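You operate a simulated robot arm through the tools that you are given. There is no shell and no other tool. Be economical: measure what you need, move in short steps, check, and stop when the job is done.

The job below is to be done with a simulated robot arm. You get a single attempt, and the scene is never put back.

## Task
Change the purple filter for the teal one and set the light panel to ev 7.
Fine: panel power key off and the hot lamp dark before you touch a filter; the purple filter goes into its own well; switch on, press the light meter key in its dock, turn the brightness dial and read again till it shows ev 7, five readings at most; leave colour dial and boost key alone.

It is judged by the outcome, as a careful person would: the job done as asked, and still so three seconds after it is handed in. It fails if anything else is knocked over, pushed out of place, dropped, spilled or broken.

## Robot
A 6-joint arm with a fingered hand, fixed in place. Base frame: the origin is at the foot of the arm, x ahead of it, y to its left, z up. Units: m, degrees, N and s.
With the tool pointing down near the work surface it reaches from about 0.3 to 0.82 m from the base axis. Its first joint turns from -166.0 to 166.0 degrees. Payload 4 kg.
The tool frame sits at the grasp point between the pads (the TCP): z along the fingers, y along the line on which they close. The tips reach 0.026 m beyond it. The gripper opens to 0.132 m. The gripper's body begins 0.073 m behind the TCP. The gripper is a hand of 5 fingers: y runs from the thumb to the fingers, the wrist lies at [0, 0, -0.239] in the tool frame.
Orientation is that of the tool frame in the base frame, as [roll, pitch, yaw] about the fixed x, y, z axes, in that order (R = Rz(yaw) Ry(pitch) Rx(roll)). With the fingers straight down and closing along the base's y, the tool's x points along the base's -x, its y along +y and its z along -z.

## Interface
- The arm moves only by the tool drive_tool. Its argument "plan" is one flat list of numbers, 6 for each row, row after row: the shift along the tool's x, y, z in m, then the turn, a rotation vector about the tool's x, y, z in degrees. In form: [tx, ty, tz, wx, wy, wz, tx, ty, tz, wx, wy, wz, ...]. A call has 1 to 12 rows; each row is the pose to reach, as a shift and turn from the pose commanded when the call began, along the tool's axes at that moment. Rows are played at 5 a second. More than 0.05 m and 8.6 degrees between two rows, and nothing of the call is played. A pose out of reach is approached as far as the arm can. The call stops where the force on the tool passes 40 N (or 10 N more than at its start, if that is more) or the arm is blocked; 0.2 s more then pass. In this call time passes only in rows, and 0.2 s behind the last. The reply holds the time, the measured pose of the TCP, the force on the tool along the base axes, the opening and the grip force, in the units named above and with some noise, with the torque about the TCP (base axes, N m) and any sound that the robot's microphone picked up, and new pictures: "show" is both (left out), scene, wrist or none.
- Cameras (640 x 400 px; columns grow to the right, rows downward): "scene" is fixed at [0.0534, 0.5041, 1.4161]; the picture's right is [-0.25, -0.97, 0.00], its down [-0.67, 0.17, -0.72] and it looks along [0.70, -0.18, -0.69] (base axes); focal length 231 px, centre (320, 200). "wrist" rides on the gripper at [0.085, 0.002, -0.097] in the tool frame; the picture's right is [-0.02, 1.00, 0.00], its down [-0.75, -0.01, -0.66] and it looks along [-0.66, -0.01, 0.75] (tool axes); focal length 270 px, centre (320, 200). There is no depth. A picture from a camera that has moved, and an enlarged one, comes with that camera's place and axes in the base frame and with its lens. The place of the scene camera against the robot may be out by one fixed shift of up to 0.012 m in any direction.
- move_fingers(finger1, finger2, finger3, finger4, thumb_bend): sets how far each is bent, from 0 (flat) to 1 (curled in); at 0.3 the hand is open as for a grip, at 0.7 the pads meet at the TCP. One left out holds its place. A second passes; each finger stops where it meets its share of the squeeze, and holds until it gets a number again. It is the only way to open and close the hand. It gives what a move gives, with no picture; readings hold the bend of each and the force on the fingers (four entries, about 0 where the hand has none), thumb and palm.
- close_up(camera, box): a new picture of the part [left, top, right, bottom] of that camera's present view, enlarged. No time passes.
- finish_job(): hands the job in; it is judged then, once.

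Go step by step. Nothing tells you positions but the pictures and the camera data: compare them with the known pose of the tool, close in by small moves and look again before you grip or let go. The budget is 120 turns and 200 pictures, counting those below and the enlarged ones. Unless the task says otherwise, let go and move clear before handing in, and close with one line.

The tools are called after "Emit:" as a command line: name --argument value ..., lists and objects as JSON in quotes. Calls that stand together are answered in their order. drive_tool: Moves the arm, as the interface text tells. Its arguments: {"type":"object","properties":{"plan":{"type":"array","items":{"type":"number"}},"show":{"type":"string","enum":["both","scene","wrist","none"]}},"required":["plan"]} The other tools are called the same way: move_fingers (finger1, finger2, finger3, finger4, thumb_bend) moves the fingers one by one; close_up (camera, box) takes an enlarged picture of a part of a camera's view; finish_job () hands the job in.

At the start:

```text
time: 0.0
eef_pos: [0.376, 0.2709, 1.2407]
orientation: [-180.0, 0.0, -179.9]
force: [-0.4, 0.0, 0.6]
wrist_torque: [-0.01, 0.02, -0.02]
grip_width: 0.1319
grasp_force: 0.0
shape: jaw
bend: [0.3, 0.3, 0.3, 0.3, 0.3]
finger forces: [0.1, 0.0, 0.0, 0.0, 0.1, 0.0]
```

scene: 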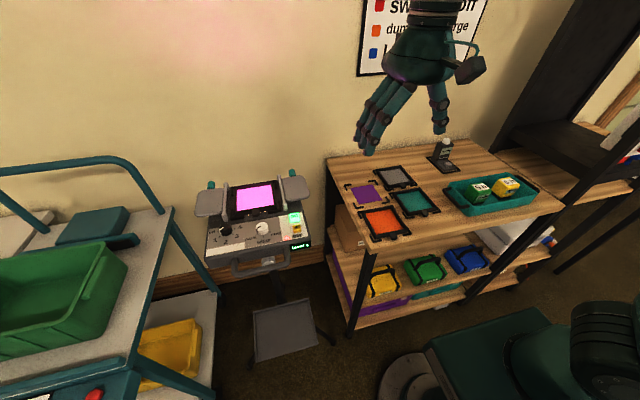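
wrist: 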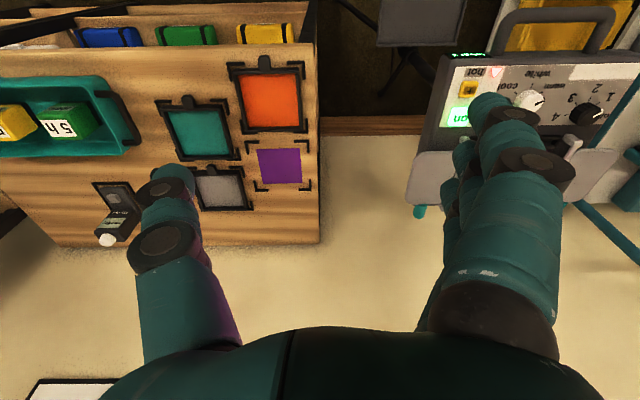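

I see a light panel (left of centre) with a filter in front of it, and a bench with filters, a meter dock and boxes. I'll look closer at the panel and bench first.

Emit:
close_up --camera "scene" --box '[180, 160, 340, 280]'

Emit:
close_up --camera "scene" --box '[330, 130, 490, 250]'

Emit:
close_up --camera "wrist" --box '[400, 0, 640, 230]'

Emit:
close_up --camera "scene" --box '[340, 0, 500, 90]'

```text
3.33 times, centred on (260, 220) of scene
camera zoom: at [0.0534, 0.5041, 1.4161], right [-0.25, -0.97, 0.0], down [-0.67, 0.17, -0.72], along [0.7, -0.18, -0.69], focal length 770 px, centre (520, 133)
```

zoom: 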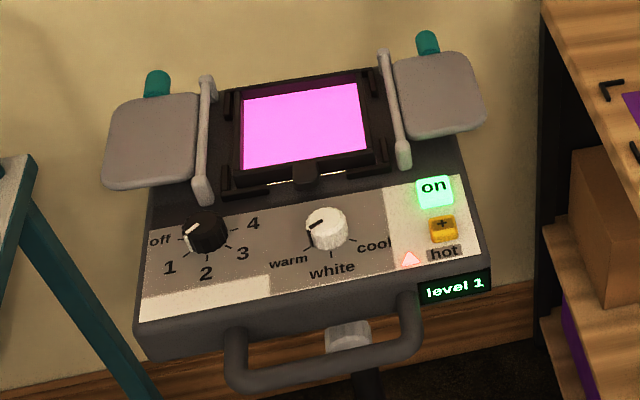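

```text
3.33 times, centred on (410, 190) of scene
camera zoom: at [0.0534, 0.5041, 1.4161], right [-0.25, -0.97, 0.0], down [-0.67, 0.17, -0.72], along [0.7, -0.18, -0.69], focal length 770 px, centre (20, 233)
```

zoom: 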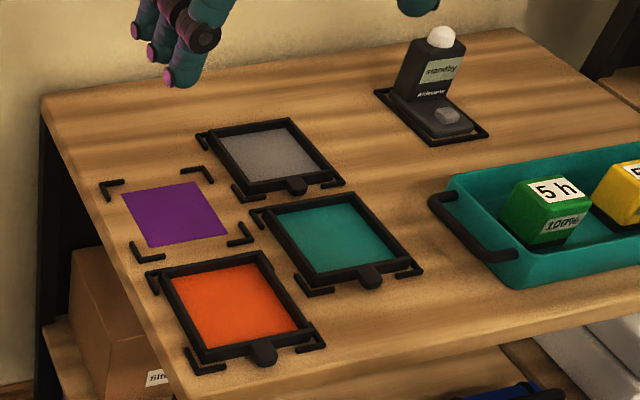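

```text
1.74 times, centred on (520, 115) of wrist
camera zoom: at [0.2897, 0.2723, 1.3378], right [0.02, 1.0, 0.0], down [0.75, -0.01, 0.66], along [0.66, -0.01, -0.75], focal length 470 px, centre (-28, 348)
```

zoom: 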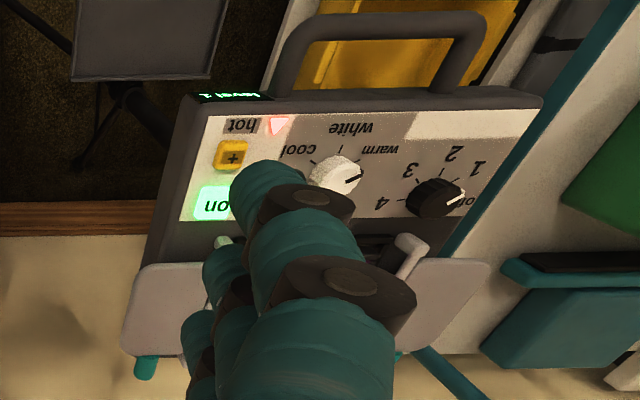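

```text
4.00 times, centred on (420, 45) of scene
camera zoom: at [0.0534, 0.5041, 1.4161], right [-0.25, -0.97, 0.0], down [-0.67, 0.17, -0.72], along [0.7, -0.18, -0.69], focal length 924 px, centre (-80, 820)
```

zoom: 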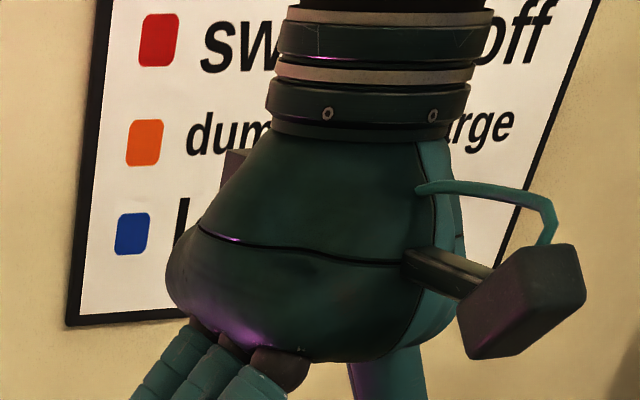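

The panel works out near (0.46, 0.47–0.63, 0.97) and the bench lies to its right. I'll move the hand over the panel so I can see it between the fingers.

Emit:
drive_tool --plan '[0.01, 0.05, 0, 0, 0, 0, 0.02, 0.1, 0, 0, 0, 0, 0.03, 0.15, 0, 0, 0, 0, 0.04, 0.2, 0, 0, 0, 0, 0.05, 0.25, 0, 0, 0, 0, 0.06, 0.27, 0, 0, 0, 0]'

```text
refused: row 1 steps farther than a row can; nothing moved
```

Emit:
drive_tool --plan '[0.01, 0.045, 0, 0, 0, 0, 0.02, 0.09, 0, 0, 0, 0, 0.03, 0.135, 0, 0, 0, 0, 0.04, 0.18, 0, 0, 0, 0, 0.05, 0.225, 0, 0, 0, 0, 0.06, 0.27, 0, 0, 0, 0]' --show "wrist"

```text
time: 1.4
eef_pos: [0.3158, 0.5423, 1.2406]
orientation: [180.0, 0.1, -180.0]
force: [-0.5, -1.2, 1.0]
wrist_torque: [0.03, -0.03, 0.0]
grip_width: 0.132
grasp_force: 0.0
shape: jaw
bend: [0.3, 0.3, 0.3, 0.3, 0.3]
finger forces: [0.0, 0.0, 0.1, 0.0, 0.1, 0.0]
camera wrist: at [0.23, 0.5433, 1.3375], right [0.02, 1.0, 0.0], down [0.75, -0.02, 0.66], along [0.66, -0.01, -0.75], focal length 270 px, centre (320, 200)
```

wrist: 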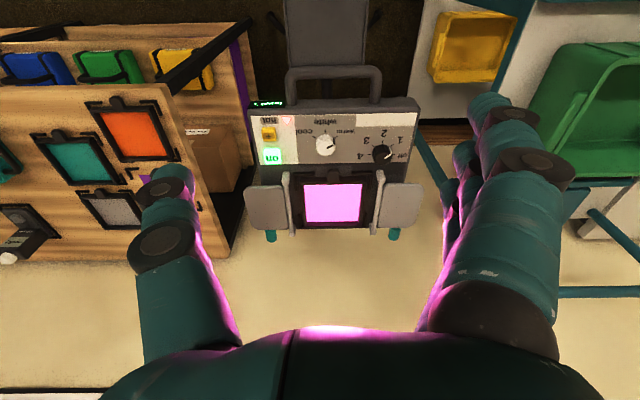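

The panel is now visible between the fingers, so I'll zoom in on it.

Emit:
close_up --camera "wrist" --box '[230, 60, 440, 250]'

Emit:
close_up --camera "wrist" --box '[0, 80, 240, 270]'

Emit:
close_up --camera "scene" --box '[320, 0, 640, 200]'

```text
2.11 times, centred on (335, 155) of wrist
camera zoom: at [0.23, 0.5433, 1.3375], right [0.02, 1.0, 0.0], down [0.75, -0.02, 0.66], along [0.66, -0.01, -0.75], focal length 569 px, centre (288, 295)
```

zoom: 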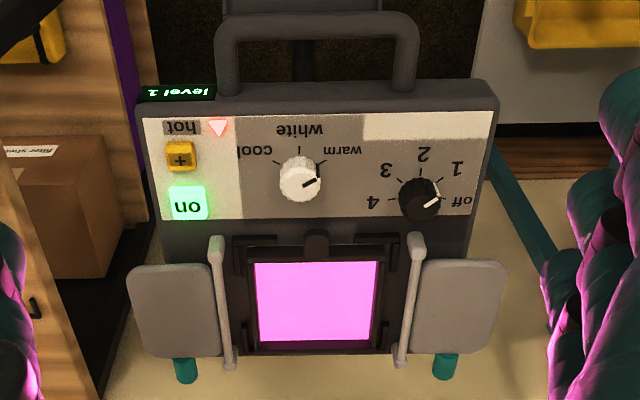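

```text
2.11 times, centred on (120, 175) of wrist
camera zoom: at [0.23, 0.5433, 1.3375], right [0.02, 1.0, 0.0], down [0.75, -0.02, 0.66], along [0.66, -0.01, -0.75], focal length 569 px, centre (741, 253)
```

zoom: 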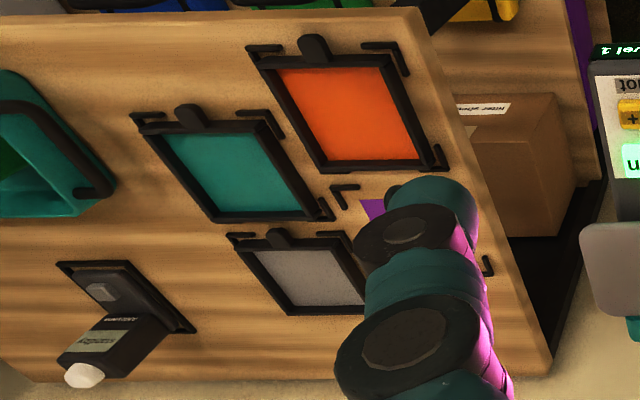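

```text
2.00 times, centred on (480, 100) of scene
camera zoom: at [0.0534, 0.5041, 1.4161], right [-0.25, -0.97, 0.0], down [-0.67, 0.17, -0.72], along [0.7, -0.18, -0.69], focal length 462 px, centre (0, 400)
```

zoom: 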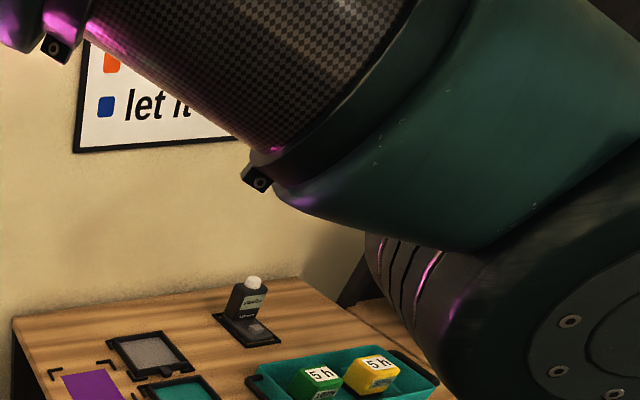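

The panel top is horizontal at z≈0.965. The on-key is at (0.458, 0.465), boost at (0.419, 0.466), the brightness dial at (0.450, 0.637) and the filter tab near (0.495, 0.561). Next I'll find out which finger faces the thumb.

Emit:
move_fingers --finger1 1 --finger3 1 --finger4 1

Emit:
drive_tool --plan '[0, 0, 0, 0, 0, 0]'

```text
time: 2.4
eef_pos: [0.3158, 0.5418, 1.2398]
orientation: [-179.9, 0.0, -180.0]
force: [0.7, -1.2, 0.3]
wrist_torque: [0.01, 0.0, -0.01]
grip_width: 0.0647
grasp_force: 0.0
shape: fingers
bend: [1.0, 0.3, 1.0, 1.0, 0.3]
finger forces: [0.0, 0.0, 0.0, 0.0, 0.0, 0.0]
```

```text
time: 2.8
eef_pos: [0.3154, 0.5425, 1.2403]
orientation: [180.0, 0.0, -180.0]
force: [-0.8, -0.1, -0.4]
wrist_torque: [-0.03, -0.01, -0.01]
grip_width: 0.0647
grasp_force: 0.1
shape: fingers
bend: [1.0, 0.3, 1.0, 1.0, 0.3]
finger forces: [0.1, 0.1, 0.0, 0.0, 0.1, 0.0]
camera wrist: at [0.2304, 0.5434, 1.3366], right [0.02, 1.0, 0.0], down [0.75, -0.01, 0.66], along [0.66, -0.01, -0.75], focal length 270 px, centre (320, 200)
```

scene: 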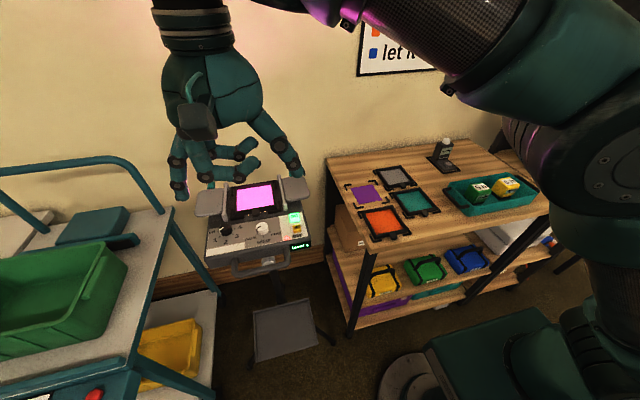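
wrist: 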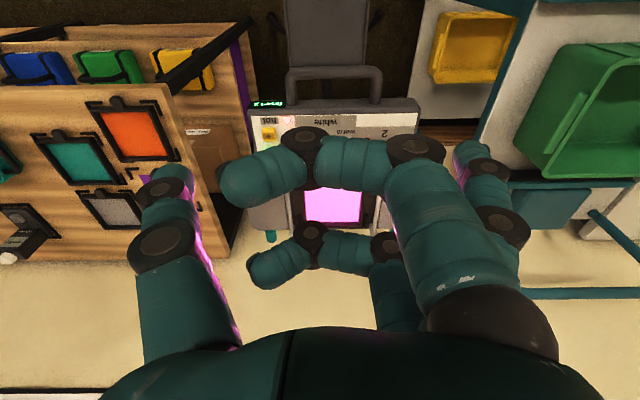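

With fingers 1, 3 and 4 curled, finger 2 and the thumb are left as a pincer. I'll close them to .7 and find where the tip is.

Emit:
move_fingers --finger2 0.68 --thumb_bend 0.68

Emit:
drive_tool --plan '[0, 0, 0, 0, 0, 0]'

Emit:
close_up --camera "scene" --box '[140, 40, 340, 240]'

```text
time: 3.8
eef_pos: [0.3158, 0.5426, 1.2398]
orientation: [180.0, -0.1, 180.0]
force: [0.1, 0.4, -0.5]
wrist_torque: [0.01, 0.03, -0.02]
grip_width: 0.0448
grasp_force: 0.0
shape: fingers
bend: [1.0, 0.68, 1.0, 1.0, 0.68]
finger forces: [0.0, 0.0, 0.1, 0.0, 0.0, 0.1]
```

```text
time: 4.2
eef_pos: [0.3159, 0.543, 1.2406]
orientation: [180.0, -0.1, -180.0]
force: [-0.4, 0.3, 0.2]
wrist_torque: [-0.01, -0.02, 0.01]
grip_width: 0.0448
grasp_force: 0.1
shape: fingers
bend: [1.0, 0.68, 1.0, 1.0, 0.68]
finger forces: [0.1, 0.1, 0.1, 0.0, 0.0, 0.0]
camera wrist: at [0.2304, 0.5434, 1.3366], right [0.02, 1.0, 0.0], down [0.75, -0.01, 0.66], along [0.66, -0.01, -0.75], focal length 270 px, centre (320, 200)
```

scene: 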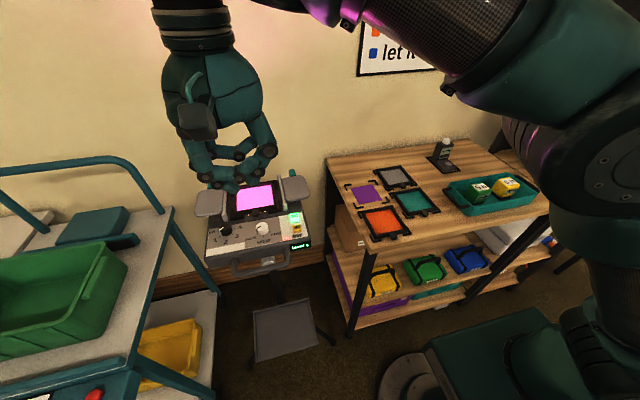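
wrist: 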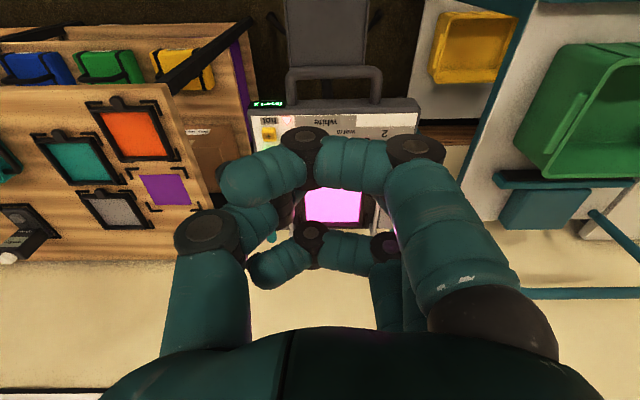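

```text
2.00 times, centred on (240, 140) of scene
camera zoom: at [0.0534, 0.5041, 1.4161], right [-0.25, -0.97, 0.0], down [-0.67, 0.17, -0.72], along [0.7, -0.18, -0.69], focal length 462 px, centre (480, 320)
```

zoom: 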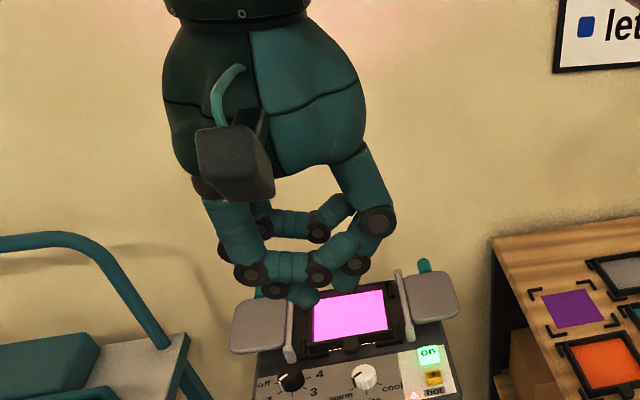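

The curled fingers sit only about 25 mm above the pinch tips. Finger 1 is nearest both cameras, so I'll try it as the pointer for pressing keys.

Emit:
move_fingers --finger1 0.45 --finger2 1 --thumb_bend 1

Emit:
drive_tool --plan '[0, 0, 0, 0, 0, 0]' --show "wrist"

Emit:
close_up --camera "scene" --box '[140, 40, 340, 240]'

```text
time: 5.2
eef_pos: [0.3166, 0.5413, 1.2393]
orientation: [179.9, 0.0, 179.9]
force: [0.2, 0.3, -0.2]
wrist_torque: [0.01, 0.01, 0.01]
grip_width: 0.0435
grasp_force: 0.1
shape: fingers
bend: [0.45, 0.91, 1.0, 1.0, 0.89]
finger forces: [0.1, 0.0, 0.0, 0.0, 0.0, 0.0]
```

```text
time: 5.6
eef_pos: [0.3165, 0.5421, 1.2392]
orientation: [-179.9, 0.0, -179.9]
force: [0.6, 0.1, 0.6]
wrist_torque: [0.04, -0.02, 0.0]
grip_width: 0.0433
grasp_force: 0.0
shape: fingers
bend: [0.45, 0.91, 1.0, 1.0, 0.89]
finger forces: [0.0, 0.1, 0.0, 0.0, 0.1, 0.0]
camera wrist: at [0.2304, 0.5434, 1.3366], right [0.02, 1.0, 0.0], down [0.75, -0.01, 0.66], along [0.66, -0.01, -0.75], focal length 270 px, centre (320, 200)
```

wrist: 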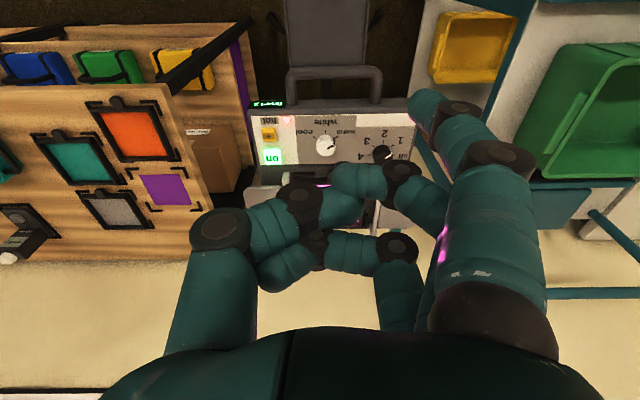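

```text
2.00 times, centred on (240, 140) of scene
camera zoom: at [0.0534, 0.5041, 1.4161], right [-0.25, -0.97, 0.0], down [-0.67, 0.17, -0.72], along [0.7, -0.18, -0.69], focal length 462 px, centre (480, 320)
```

zoom: 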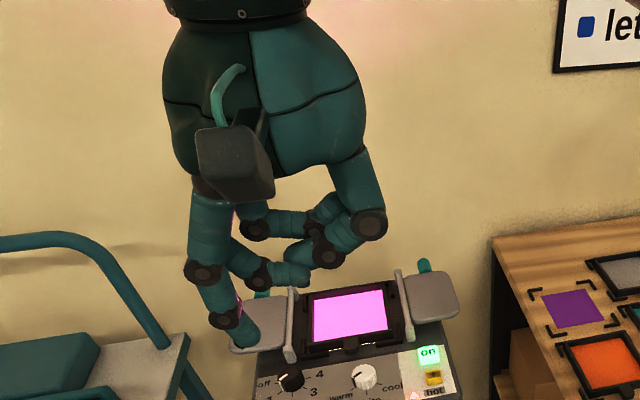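

With fingers 2–4 and the thumb curled, finger 1 points down alone, its tip about (+0.029, +0.056, +0.042) from the TCP. I'll turn the tool 90° so only finger 1 is over the panel, then hover above the on-key.

Emit:
drive_tool --plan '[-0.007, -0.009, 0.01, 0, 0, 7.5, -0.014, -0.018, 0.02, 0, 0, 15, -0.021, -0.026, 0.03, 0, 0, 22.5, -0.028, -0.035, 0.04, 0, 0, 30, -0.036, -0.044, 0.05, 0, 0, 37.5, -0.043, -0.053, 0.06, 0, 0, 45, -0.05, -0.062, 0.07, 0, 0, 52.5, -0.057, -0.071, 0.08, 0, 0, 60, -0.064, -0.08, 0.09, 0, 0, 67.5, -0.071, -0.088, 0.1, 0, 0, 75, -0.078, -0.097, 0.11, 0, 0, 82.5, -0.0855, -0.106, 0.12, 0, 0, 90]'

Emit:
close_up --camera "scene" --box '[180, 120, 340, 280]'

```text
time: 8.2
eef_pos: [0.4001, 0.4349, 1.1208]
orientation: [-179.9, 0.0, 89.9]
force: [0.3, 0.0, -0.5]
wrist_torque: [0.02, -0.02, -0.02]
grip_width: 0.0435
grasp_force: 0.0
shape: fingers
bend: [0.45, 0.91, 1.0, 1.0, 0.89]
finger forces: [0.0, 0.0, 0.1, 0.1, 0.1, 0.0]
camera wrist: at [0.4018, 0.5187, 1.2176], right [1.0, -0.02, 0.0], down [-0.02, -0.75, 0.66], along [-0.01, -0.66, -0.75], focal length 270 px, centre (320, 200)
```

scene: 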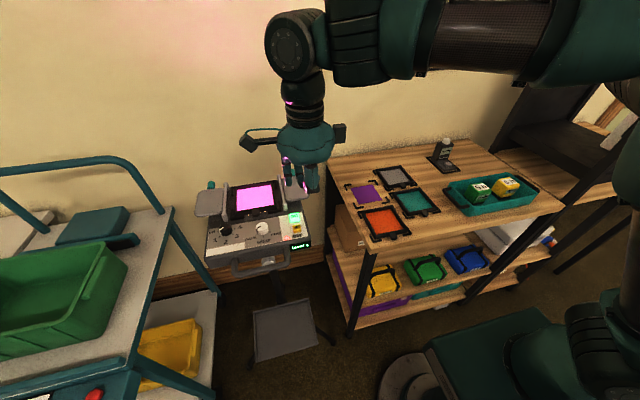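
wrist: 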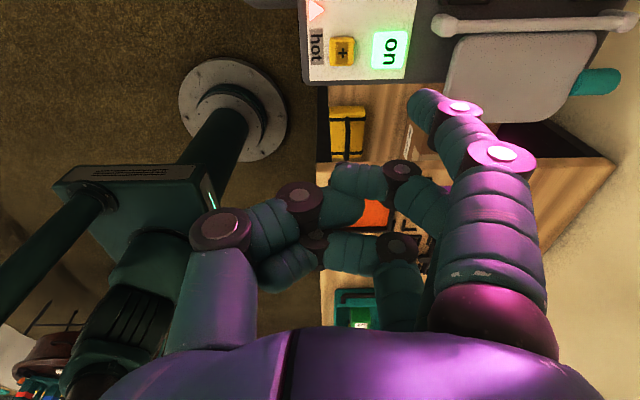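

```text
2.50 times, centred on (260, 200) of scene
camera zoom: at [0.0534, 0.5041, 1.4161], right [-0.25, -0.97, 0.0], down [-0.67, 0.17, -0.72], along [0.7, -0.18, -0.69], focal length 577 px, centre (470, 200)
```

zoom: 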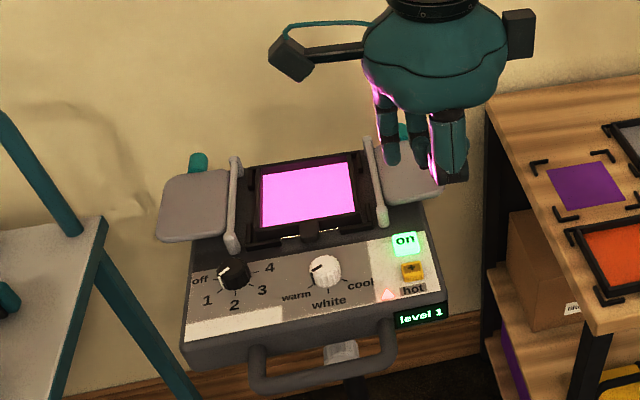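

The on-key is confirmed at (0.458, 0.464). I'll lower until the tip is about 15 mm above it and check.

Emit:
drive_tool --plan '[0, 0.002, 0.03, 0, 0, 0, 0.001, 0.002, 0.06, 0, 0, 0, 0.001, 0.002, 0.085, 0, 0, 0]'

Emit:
close_up --camera "scene" --box '[240, 160, 340, 260]'

```text
time: 9.0
eef_pos: [0.4009, 0.4335, 1.035]
orientation: [180.0, 0.0, 90.0]
force: [0.9, 0.1, 0.2]
wrist_torque: [-0.01, 0.03, -0.01]
grip_width: 0.0436
grasp_force: 0.1
shape: fingers
bend: [0.45, 0.91, 1.0, 1.0, 0.89]
finger forces: [0.0, 0.1, 0.0, 0.1, 0.1, 0.1]
camera wrist: at [0.4024, 0.5183, 1.1329], right [1.0, -0.02, 0.0], down [-0.02, -0.75, 0.66], along [-0.01, -0.66, -0.75], focal length 270 px, centre (320, 200)
```

scene: 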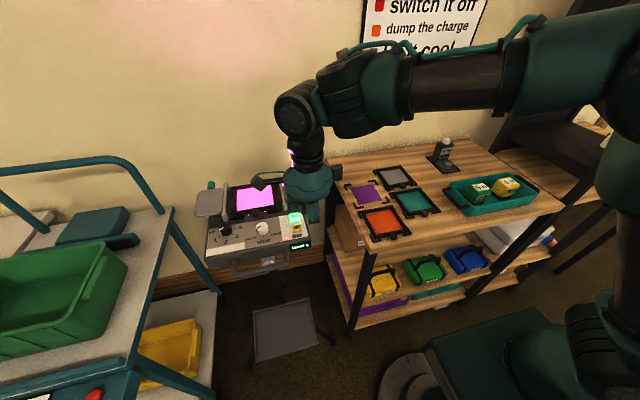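
wrist: 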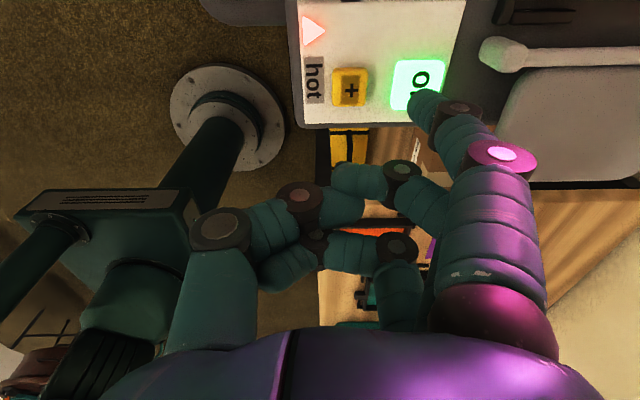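

```text
4.00 times, centred on (290, 210) of scene
camera zoom: at [0.0534, 0.5041, 1.4161], right [-0.25, -0.97, 0.0], down [-0.67, 0.17, -0.72], along [0.7, -0.18, -0.69], focal length 924 px, centre (440, 160)
```

zoom: 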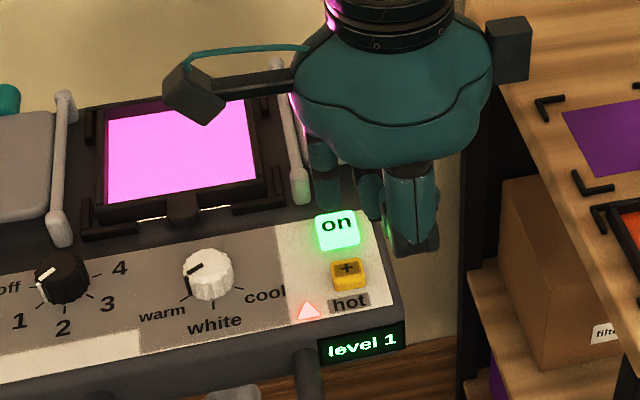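

The tip lines up with the key. I'll keep going down in small steps.

Emit:
drive_tool --plan '[-0.001, 0.001, 0.006, 0, 0, 0, -0.001, 0.001, 0.012, 0, 0, 0, -0.001, 0.001, 0.016, 0, 0, 0]' --show "wrist"

Emit:
close_up --camera "wrist" --box '[290, 0, 530, 160]'

```text
time: 9.8
eef_pos: [0.4032, 0.4343, 1.0204]
orientation: [180.0, 0.0, 89.9]
force: [-0.1, -0.4, -0.5]
wrist_torque: [0.0, -0.05, 0.02]
grip_width: 0.0433
grasp_force: 0.1
shape: fingers
bend: [0.45, 0.91, 1.0, 1.0, 0.89]
finger forces: [0.1, 0.0, 0.0, 0.1, 0.0, 0.1]
camera wrist: at [0.4045, 0.5189, 1.1164], right [1.0, -0.02, 0.0], down [-0.02, -0.75, 0.66], along [-0.01, -0.66, -0.75], focal length 270 px, centre (320, 200)
```

wrist: 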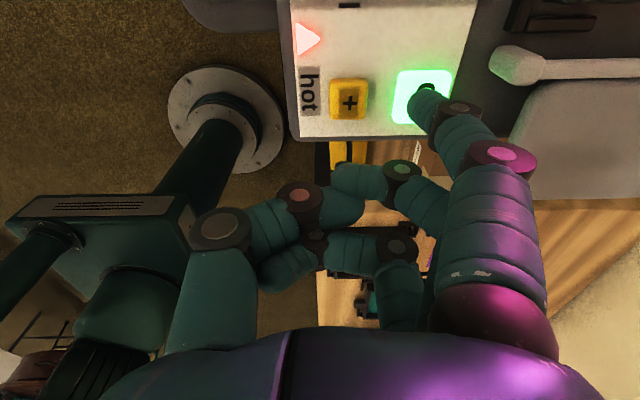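

```text
2.50 times, centred on (410, 80) of wrist
camera zoom: at [0.4045, 0.5189, 1.1164], right [1.0, -0.02, 0.0], down [-0.02, -0.75, 0.66], along [-0.01, -0.66, -0.75], focal length 676 px, centre (95, 500)
```

zoom: 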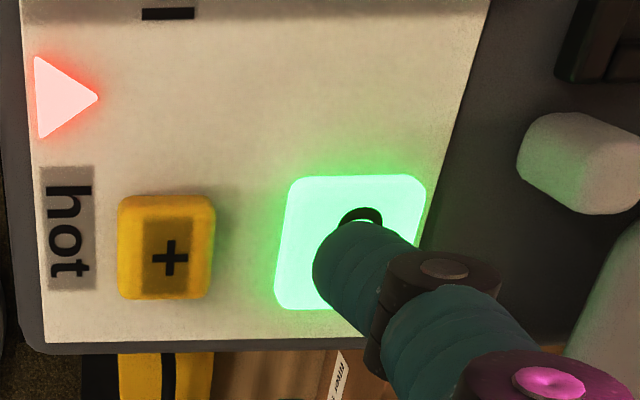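

The tip is over the key, so I'll press gently.

Emit:
drive_tool --plan '[0, 0, 0.002, 0, 0, 0, 0, 0, 0.004, 0, 0, 0, 0, 0, 0.006, 0, 0, 0]' --show "wrist"

```text
time: 10.6
eef_pos: [0.4025, 0.4354, 1.0138]
orientation: [-180.0, 0.1, 90.0]
force: [0.2, -0.2, 0.1]
wrist_torque: [0.03, -0.02, 0.0]
grip_width: 0.0433
grasp_force: 0.1
shape: fingers
bend: [0.45, 0.91, 1.0, 1.0, 0.89]
finger forces: [0.0, 0.0, 0.1, 0.0, 0.1, 0.0]
camera wrist: at [0.4039, 0.5193, 1.1104], right [1.0, -0.02, 0.0], down [-0.02, -0.75, 0.66], along [-0.01, -0.66, -0.75], focal length 270 px, centre (320, 200)
```

wrist: 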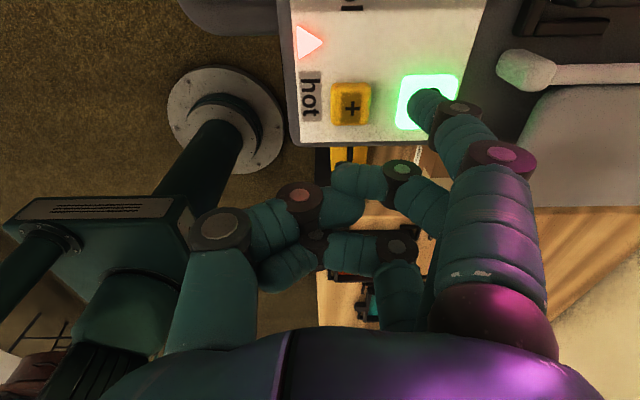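

Emit:
drive_tool --plan '[0, 0, 0.002, 0, 0, 0, 0, 0, 0.004, 0, 0, 0, 0, 0, 0.006, 0, 0, 0]' --show "wrist"

```text
time: 11.4
eef_pos: [0.4044, 0.4349, 1.0071]
orientation: [179.9, 0.1, 90.1]
force: [0.3, -0.6, 1.7]
wrist_torque: [0.06, -0.11, -0.05]
grip_width: 0.0432
grasp_force: 1.5
shape: fingers
bend: [0.45, 0.91, 1.0, 1.0, 0.89]
finger forces: [2.3, 0.1, 0.1, 0.0, 0.1, 0.0]
heard: click
camera wrist: at [0.4048, 0.5195, 1.105], right [1.0, -0.02, 0.0], down [-0.02, -0.75, 0.66], along [-0.01, -0.66, -0.75], focal length 270 px, centre (320, 200)
```

wrist: 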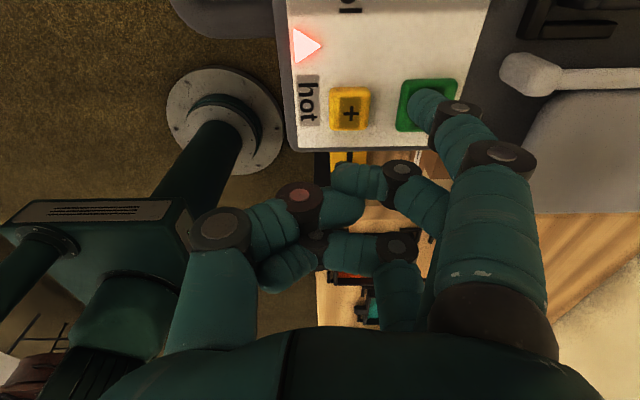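

The key clicked, its light is out and the panel is off; the hot lamp is still lit. I'll lift away and go for a close look at the filter tab while it cools.

Emit:
drive_tool --plan '[0, 0, -0.03, 0, 0, 0, 0, 0, -0.065, 0, 0, 0, 0, 0, -0.1, 0, 0, 0, 0.03, 0.03, -0.105, 0, 0, 0, 0.06, 0.06, -0.105, 0, 0, 0, 0.09, 0.08, -0.105, 0, 0, 0, 0.105, 0.093, -0.105, 0, 0, 0]'

Emit:
close_up --camera "wrist" --box '[200, 0, 500, 180]'

```text
time: 13.0
eef_pos: [0.4952, 0.5411, 1.1133]
orientation: [-179.9, 0.0, 90.0]
force: [-0.5, -0.6, 1.0]
wrist_torque: [0.02, -0.04, 0.01]
grip_width: 0.0437
grasp_force: 0.0
shape: fingers
bend: [0.45, 0.91, 1.0, 1.0, 0.89]
finger forces: [0.0, 0.0, 0.0, 0.1, 0.0, 0.0]
camera wrist: at [0.4963, 0.6244, 1.2107], right [1.0, -0.02, 0.0], down [-0.02, -0.75, 0.66], along [-0.01, -0.66, -0.75], focal length 270 px, centre (320, 200)
```

scene: 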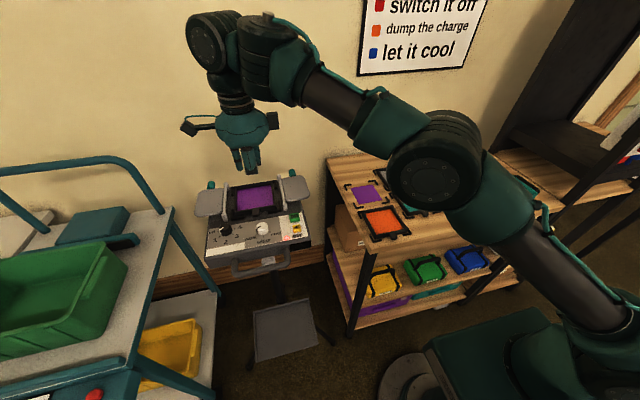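
wrist: 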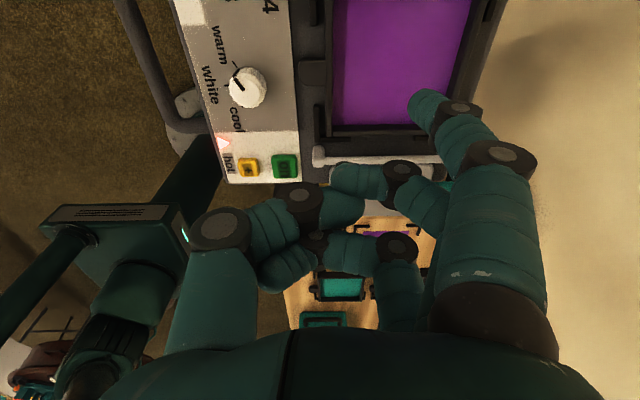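

```text
2.13 times, centred on (350, 90) of wrist
camera zoom: at [0.4963, 0.6244, 1.2107], right [1.0, -0.02, 0.0], down [-0.02, -0.75, 0.66], along [-0.01, -0.66, -0.75], focal length 577 px, centre (256, 435)
```

zoom: 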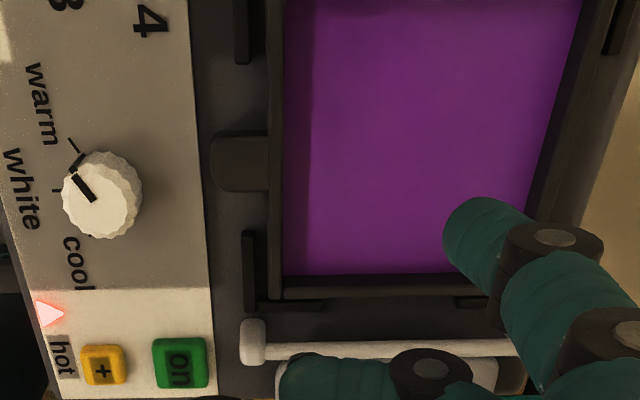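

The panel is dark, the hot lamp is fading, and the tab is a 2 cm block at about (0.490, 0.559). I'll shape the hand as a thumb–finger 2 pincer and turn back so it closes along y.

Emit:
move_fingers --finger1 1 --finger2 0.5 --thumb_bend 0.5

Emit:
drive_tool --plan '[0.002, 0, 0, 0, 0, -7.5, 0.003, 0, 0, 0, 0, -15, 0.005, 0, 0, 0, 0, -22.5, 0.006, 0, 0, 0, 0, -30, 0.008, 0, 0, 0, 0, -37.5, 0.009, 0, 0, 0, 0, -45, 0.011, 0, 0, 0, 0, -52.5, 0.012, 0, 0, 0, 0, -60, 0.014, 0, 0, 0, 0, -67.5, 0.015, 0, 0, 0, 0, -75, 0.017, 0, 0, 0, 0, -82.5, 0.018, 0, 0, 0, 0, -90]'

Emit:
close_up --camera "scene" --box '[180, 110, 340, 270]'

```text
time: 14.0
eef_pos: [0.4963, 0.5405, 1.1131]
orientation: [180.0, -0.1, 90.0]
force: [-0.2, -0.1, 0.0]
wrist_torque: [0.0, 0.0, -0.01]
grip_width: 0.0523
grasp_force: 0.1
shape: fingers
bend: [1.0, 0.5, 1.0, 1.0, 0.5]
finger forces: [0.1, 0.0, 0.1, 0.0, 0.0, 0.1]
```

```text
time: 16.6
eef_pos: [0.4934, 0.5549, 1.1117]
orientation: [179.9, 0.0, -179.9]
force: [0.2, 0.3, 0.9]
wrist_torque: [0.02, 0.02, 0.0]
grip_width: 0.0526
grasp_force: 0.0
shape: fingers
bend: [1.0, 0.5, 1.0, 1.0, 0.5]
finger forces: [0.1, 0.1, 0.0, 0.1, 0.0, 0.1]
out of reach, approached as far as the arm can: row 11, 12
camera wrist: at [0.4087, 0.5564, 1.2081], right [0.02, 1.0, 0.0], down [0.75, -0.01, 0.66], along [0.66, -0.01, -0.75], focal length 270 px, centre (320, 200)
```

scene: 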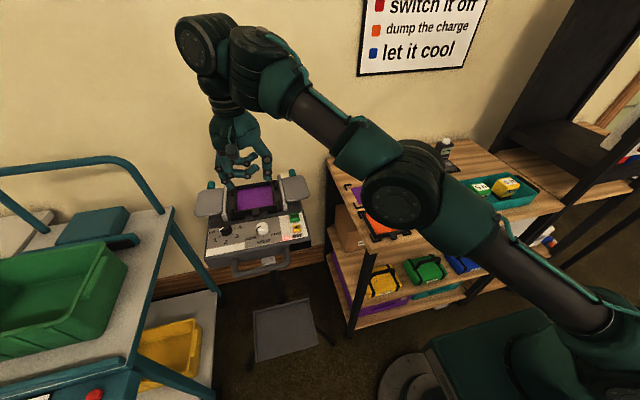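
wrist: 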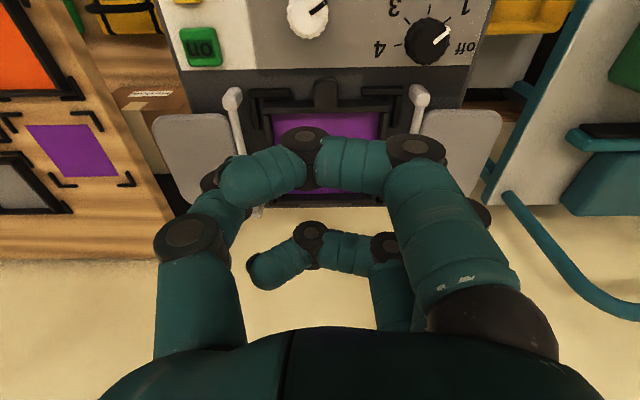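

```text
2.50 times, centred on (260, 190) of scene
camera zoom: at [0.0534, 0.5041, 1.4161], right [-0.25, -0.97, 0.0], down [-0.67, 0.17, -0.72], along [0.7, -0.18, -0.69], focal length 577 px, centre (470, 225)
```

zoom: 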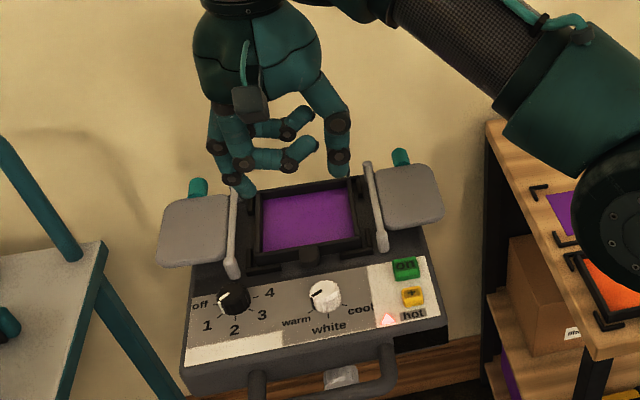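

Tip geometry fits the camera data, and the hot lamp is still faintly lit. I'll narrow the pincer to clear the corner brackets and look again before lowering.

Emit:
move_fingers --finger2 0.61 --thumb_bend 0.61

Emit:
drive_tool --plan '[0, 0, 0.02, 0, 0, 0, -0.002, 0.002, 0.045, 0, 0, 0, -0.004, 0.004, 0.07, 0, 0, 0]' --show "wrist"

Emit:
close_up --camera "scene" --box '[200, 150, 320, 260]'

```text
time: 17.6
eef_pos: [0.4943, 0.5555, 1.1104]
orientation: [179.9, 0.0, -180.0]
force: [0.5, 0.5, 1.0]
wrist_torque: [-0.01, 0.0, 0.0]
grip_width: 0.0472
grasp_force: 0.2
shape: fingers
bend: [1.0, 0.61, 1.0, 1.0, 0.61]
finger forces: [0.1, 0.0, 0.0, 0.0, 0.0, 0.0]
```

```text
time: 18.4
eef_pos: [0.4987, 0.5598, 1.0399]
orientation: [180.0, 0.0, 180.0]
force: [0.9, 0.1, -0.1]
wrist_torque: [0.0, 0.0, -0.04]
grip_width: 0.0472
grasp_force: 0.1
shape: fingers
bend: [1.0, 0.61, 1.0, 1.0, 0.61]
finger forces: [0.0, 0.1, 0.0, 0.0, 0.1, 0.0]
camera wrist: at [0.4134, 0.5609, 1.137], right [0.02, 1.0, 0.0], down [0.75, -0.02, 0.66], along [0.66, -0.01, -0.75], focal length 270 px, centre (320, 200)
```

wrist: 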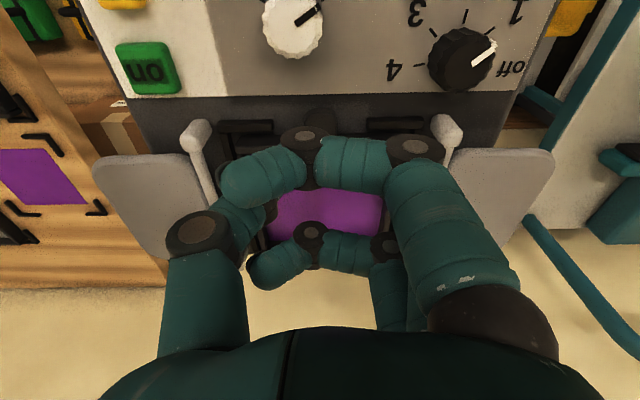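

```text
3.64 times, centred on (260, 205) of scene
camera zoom: at [0.0534, 0.5041, 1.4161], right [-0.25, -0.97, 0.0], down [-0.67, 0.17, -0.72], along [0.7, -0.18, -0.69], focal length 840 px, centre (538, 182)
```

zoom: 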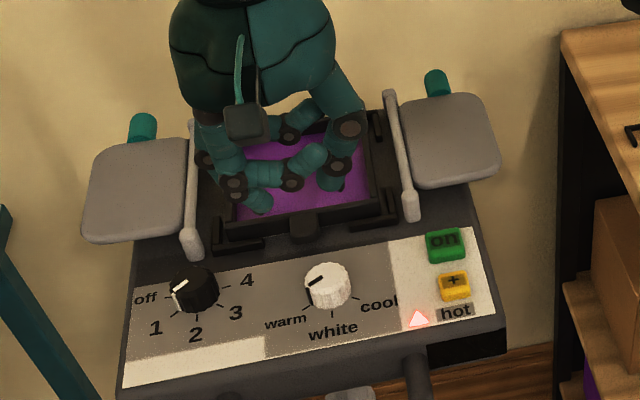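

The pincer straddles the tab's y and needs about 8 mm toward the robot. The hot lamp is still lit, so I'll make that shift and wait for it to go out.

Emit:
drive_tool --plan '[0.004, 0, 0, 0, 0, 0, 0.0075, 0, 0, 0, 0, 0, 0.0075, 0, 0, 0, 0, 0, 0.0075, 0, 0, 0, 0, 0, 0.0075, 0, 0, 0, 0, 0, 0.0075, 0, 0, 0, 0, 0, 0.0075, 0, 0, 0, 0, 0, 0.0075, 0, 0, 0, 0, 0, 0.0075, 0, 0, 0, 0, 0, 0.0075, 0, 0, 0, 0, 0, 0.0075, 0, 0, 0, 0, 0, 0.0075, 0, 0, 0, 0, 0]' --show "none"

Emit:
drive_tool --plan '[0, 0, 0, 0, 0, 0, 0, 0, 0, 0, 0, 0, 0, 0, 0, 0, 0, 0, 0, 0, 0, 0, 0, 0, 0, 0, 0, 0, 0, 0, 0, 0, 0, 0, 0, 0, 0, 0, 0, 0, 0, 0, 0, 0, 0, 0, 0, 0, 0, 0, 0, 0, 0, 0, 0, 0, 0, 0, 0, 0, 0, 0, 0, 0, 0, 0, 0, 0, 0, 0, 0, 0]' --show "none"

Emit:
close_up --camera "scene" --box '[200, 150, 320, 260]'

```text
time: 21.0
eef_pos: [0.4909, 0.5601, 1.0412]
orientation: [-179.9, 0.0, 180.0]
force: [-0.5, 1.1, -0.2]
wrist_torque: [0.02, 0.02, 0.0]
grip_width: 0.0472
grasp_force: 0.0
shape: fingers
bend: [1.0, 0.61, 1.0, 1.0, 0.61]
finger forces: [0.0, 0.0, 0.0, 0.0, 0.0, 0.0]
```

```text
time: 23.6
eef_pos: [0.4909, 0.5611, 1.0396]
orientation: [180.0, 0.0, 180.0]
force: [-0.1, 0.1, 0.1]
wrist_torque: [-0.01, 0.02, -0.03]
grip_width: 0.047
grasp_force: 0.0
shape: fingers
bend: [1.0, 0.61, 1.0, 1.0, 0.61]
finger forces: [0.1, 0.0, 0.0, 0.1, 0.0, 0.0]
```

```text
3.64 times, centred on (260, 205) of scene
camera zoom: at [0.0534, 0.5041, 1.4161], right [-0.25, -0.97, 0.0], down [-0.67, 0.17, -0.72], along [0.7, -0.18, -0.69], focal length 840 px, centre (538, 182)
```

zoom: 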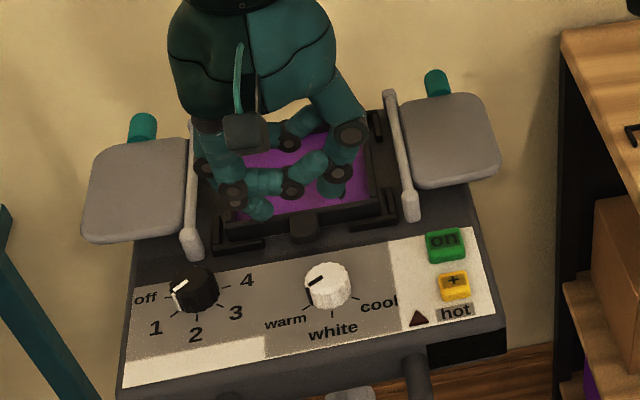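

The lamp is now dark, so I'll lower the open pincer around the tab.

Emit:
drive_tool --plan '[0, 0, 0.01, 0, 0, 0, 0, 0, 0.02, 0, 0, 0, 0, 0, 0.026, 0, 0, 0]' --show "none"

Emit:
close_up --camera "scene" --box '[220, 170, 300, 240]'

Emit:
close_up --camera "wrist" --box '[180, 60, 460, 260]'

```text
time: 24.4
eef_pos: [0.4917, 0.5594, 1.014]
orientation: [180.0, 0.1, 180.0]
force: [-0.1, -0.6, -0.1]
wrist_torque: [0.01, -0.01, 0.01]
grip_width: 0.0475
grasp_force: 0.0
shape: fingers
bend: [1.0, 0.61, 1.0, 1.0, 0.61]
finger forces: [0.0, 0.0, 0.0, 0.0, 0.0, 0.1]
```

```text
5.71 times, centred on (260, 205) of scene
camera zoom: at [0.0534, 0.5041, 1.4161], right [-0.25, -0.97, 0.0], down [-0.67, 0.17, -0.72], along [0.7, -0.18, -0.69], focal length 1320 px, centre (663, 171)
```

zoom: 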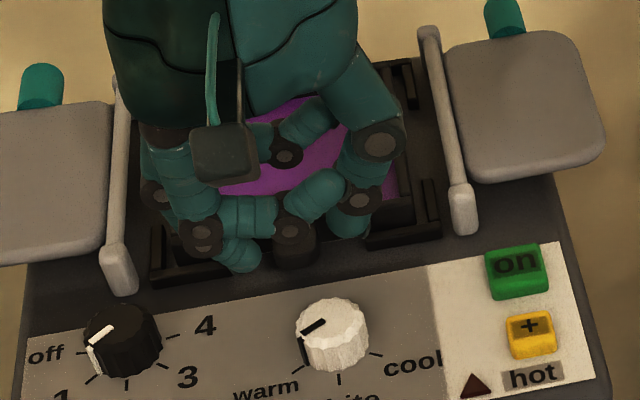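

```text
2.00 times, centred on (320, 160) of wrist
camera zoom: at [0.4054, 0.5604, 1.1119], right [0.02, 1.0, 0.0], down [0.75, -0.02, 0.66], along [0.66, -0.01, -0.75], focal length 541 px, centre (320, 280)
```

zoom: 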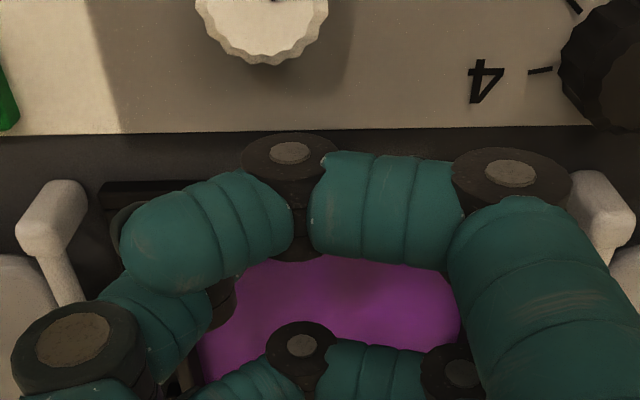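

Both tips sit beside the tab, slightly too close to the robot. I'll shift 6 mm forward and lower further, watching the force.

Emit:
drive_tool --plan '[-0.006, 0, 0, 0, 0, 0, -0.006, 0, 0.005, 0, 0, 0, -0.006, 0, 0.008, 0, 0, 0, -0.006, 0, 0.011, 0, 0, 0, -0.006, 0, 0.014, 0, 0, 0]' --show "none"

Emit:
close_up --camera "scene" --box '[220, 170, 300, 240]'

```text
time: 25.6
eef_pos: [0.4973, 0.5605, 1.0004]
orientation: [179.8, 0.1, 180.0]
force: [-4.6, 2.6, 8.7]
wrist_torque: [-0.14, 0.1, -0.12]
grip_width: 0.0463
grasp_force: 6.2
shape: fingers
bend: [1.0, 0.61, 1.0, 1.0, 0.63]
finger forces: [0.0, 0.9, 0.0, 0.1, 11.1, 0.0]
```

```text
5.71 times, centred on (260, 205) of scene
camera zoom: at [0.0534, 0.5041, 1.4161], right [-0.25, -0.97, 0.0], down [-0.67, 0.17, -0.72], along [0.7, -0.18, -0.69], focal length 1320 px, centre (663, 171)
```

zoom: 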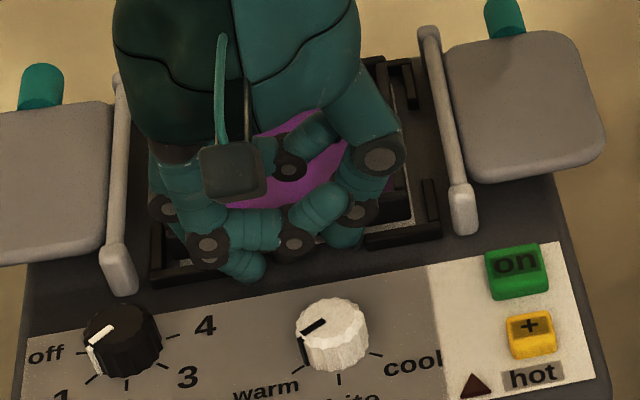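

The thumb is pressing on the frame edge at about 10 N. I'll back up and move slightly toward the robot.

Emit:
drive_tool --plan '[0, 0, -0.004, 0, 0, 0, 0, 0, -0.012, 0, 0, 0, 0.004, 0, -0.012, 0, 0, 0]' --show "none"

Emit:
close_up --camera "scene" --box '[220, 170, 300, 240]'

```text
time: 26.4
eef_pos: [0.4944, 0.561, 1.0139]
orientation: [-179.9, 0.0, 180.0]
force: [0.0, 0.6, 0.6]
wrist_torque: [-0.02, -0.05, 0.0]
grip_width: 0.047
grasp_force: 0.0
shape: fingers
bend: [1.0, 0.61, 1.0, 1.0, 0.61]
finger forces: [0.1, 0.0, 0.0, 0.1, 0.1, 0.0]
```

```text
5.71 times, centred on (260, 205) of scene
camera zoom: at [0.0534, 0.5041, 1.4161], right [-0.25, -0.97, 0.0], down [-0.67, 0.17, -0.72], along [0.7, -0.18, -0.69], focal length 1320 px, centre (663, 171)
```

zoom: 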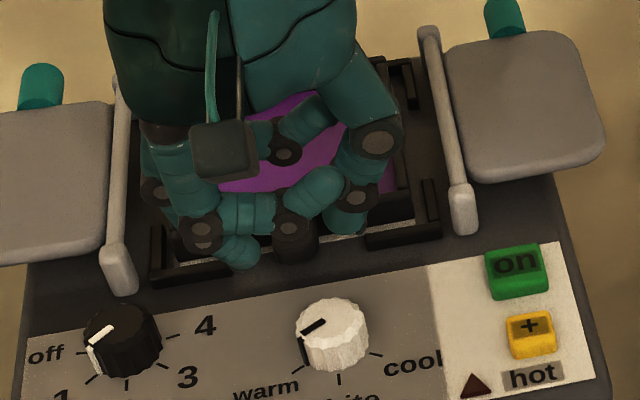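

I'll lower again about 4 mm closer to the robot, stopping at a TCP height of 1.006.

Emit:
drive_tool --plan '[0.002, 0, 0.003, 0, 0, 0, 0.002, 0, 0.006, 0, 0, 0, 0.002, 0, 0.009, 0, 0, 0]' --show "none"

Emit:
close_up --camera "scene" --box '[220, 170, 300, 240]'

```text
time: 27.2
eef_pos: [0.4915, 0.5605, 1.0039]
orientation: [-180.0, 0.1, -180.0]
force: [-0.3, 1.0, 2.5]
wrist_torque: [-0.02, -0.03, -0.01]
grip_width: 0.0469
grasp_force: 2.2
shape: fingers
bend: [1.0, 0.61, 1.0, 1.0, 0.62]
finger forces: [0.0, 0.0, 0.0, 0.0, 3.3, 0.0]
```

```text
5.71 times, centred on (260, 205) of scene
camera zoom: at [0.0534, 0.5041, 1.4161], right [-0.25, -0.97, 0.0], down [-0.67, 0.17, -0.72], along [0.7, -0.18, -0.69], focal length 1320 px, centre (663, 171)
```

zoom: 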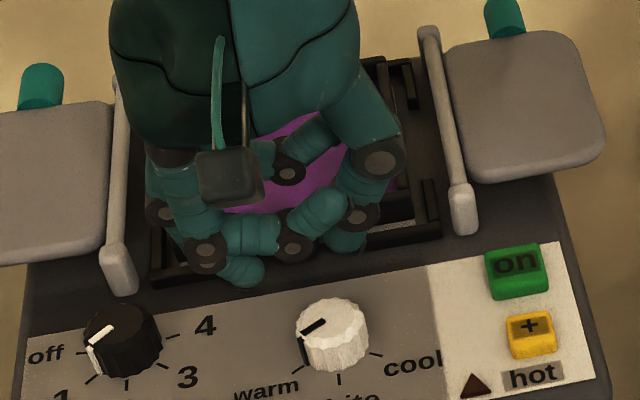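

The thumb touches lightly at this height, so I'll rise 2 mm and close the pincer on the tab.

Emit:
drive_tool --plan '[0, 0, -0.002, 0, 0, 0]' --show "none"

Emit:
move_fingers --finger2 0.8 --thumb_bend 0.8

Emit:
close_up --camera "scene" --box '[220, 170, 300, 240]'

```text
time: 27.6
eef_pos: [0.4917, 0.5596, 1.0062]
orientation: [-180.0, 0.1, 180.0]
force: [0.3, -0.3, -0.7]
wrist_torque: [0.03, -0.03, -0.01]
grip_width: 0.0471
grasp_force: 0.5
shape: fingers
bend: [1.0, 0.61, 1.0, 1.0, 0.61]
finger forces: [0.0, 0.1, 0.0, 0.1, 0.3, 0.1]
```

```text
time: 28.6
eef_pos: [0.4917, 0.5588, 1.0062]
orientation: [-180.0, 0.0, -180.0]
force: [-4.2, -17.8, 3.1]
wrist_torque: [-0.24, 0.04, 0.0]
grip_width: 0.0429
grasp_force: 15.5
shape: fingers
bend: [1.0, 0.78, 1.0, 1.0, 0.73]
finger forces: [0.1, 9.0, 0.0, 0.0, 22.1, 0.1]
```

```text
5.71 times, centred on (260, 205) of scene
camera zoom: at [0.0534, 0.5041, 1.4161], right [-0.25, -0.97, 0.0], down [-0.67, 0.17, -0.72], along [0.7, -0.18, -0.69], focal length 1320 px, centre (663, 171)
```

zoom: 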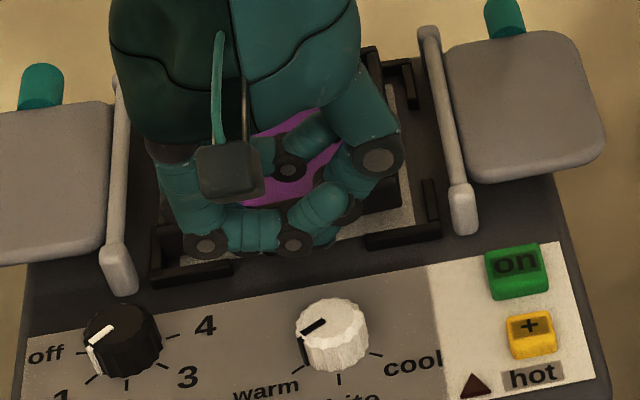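

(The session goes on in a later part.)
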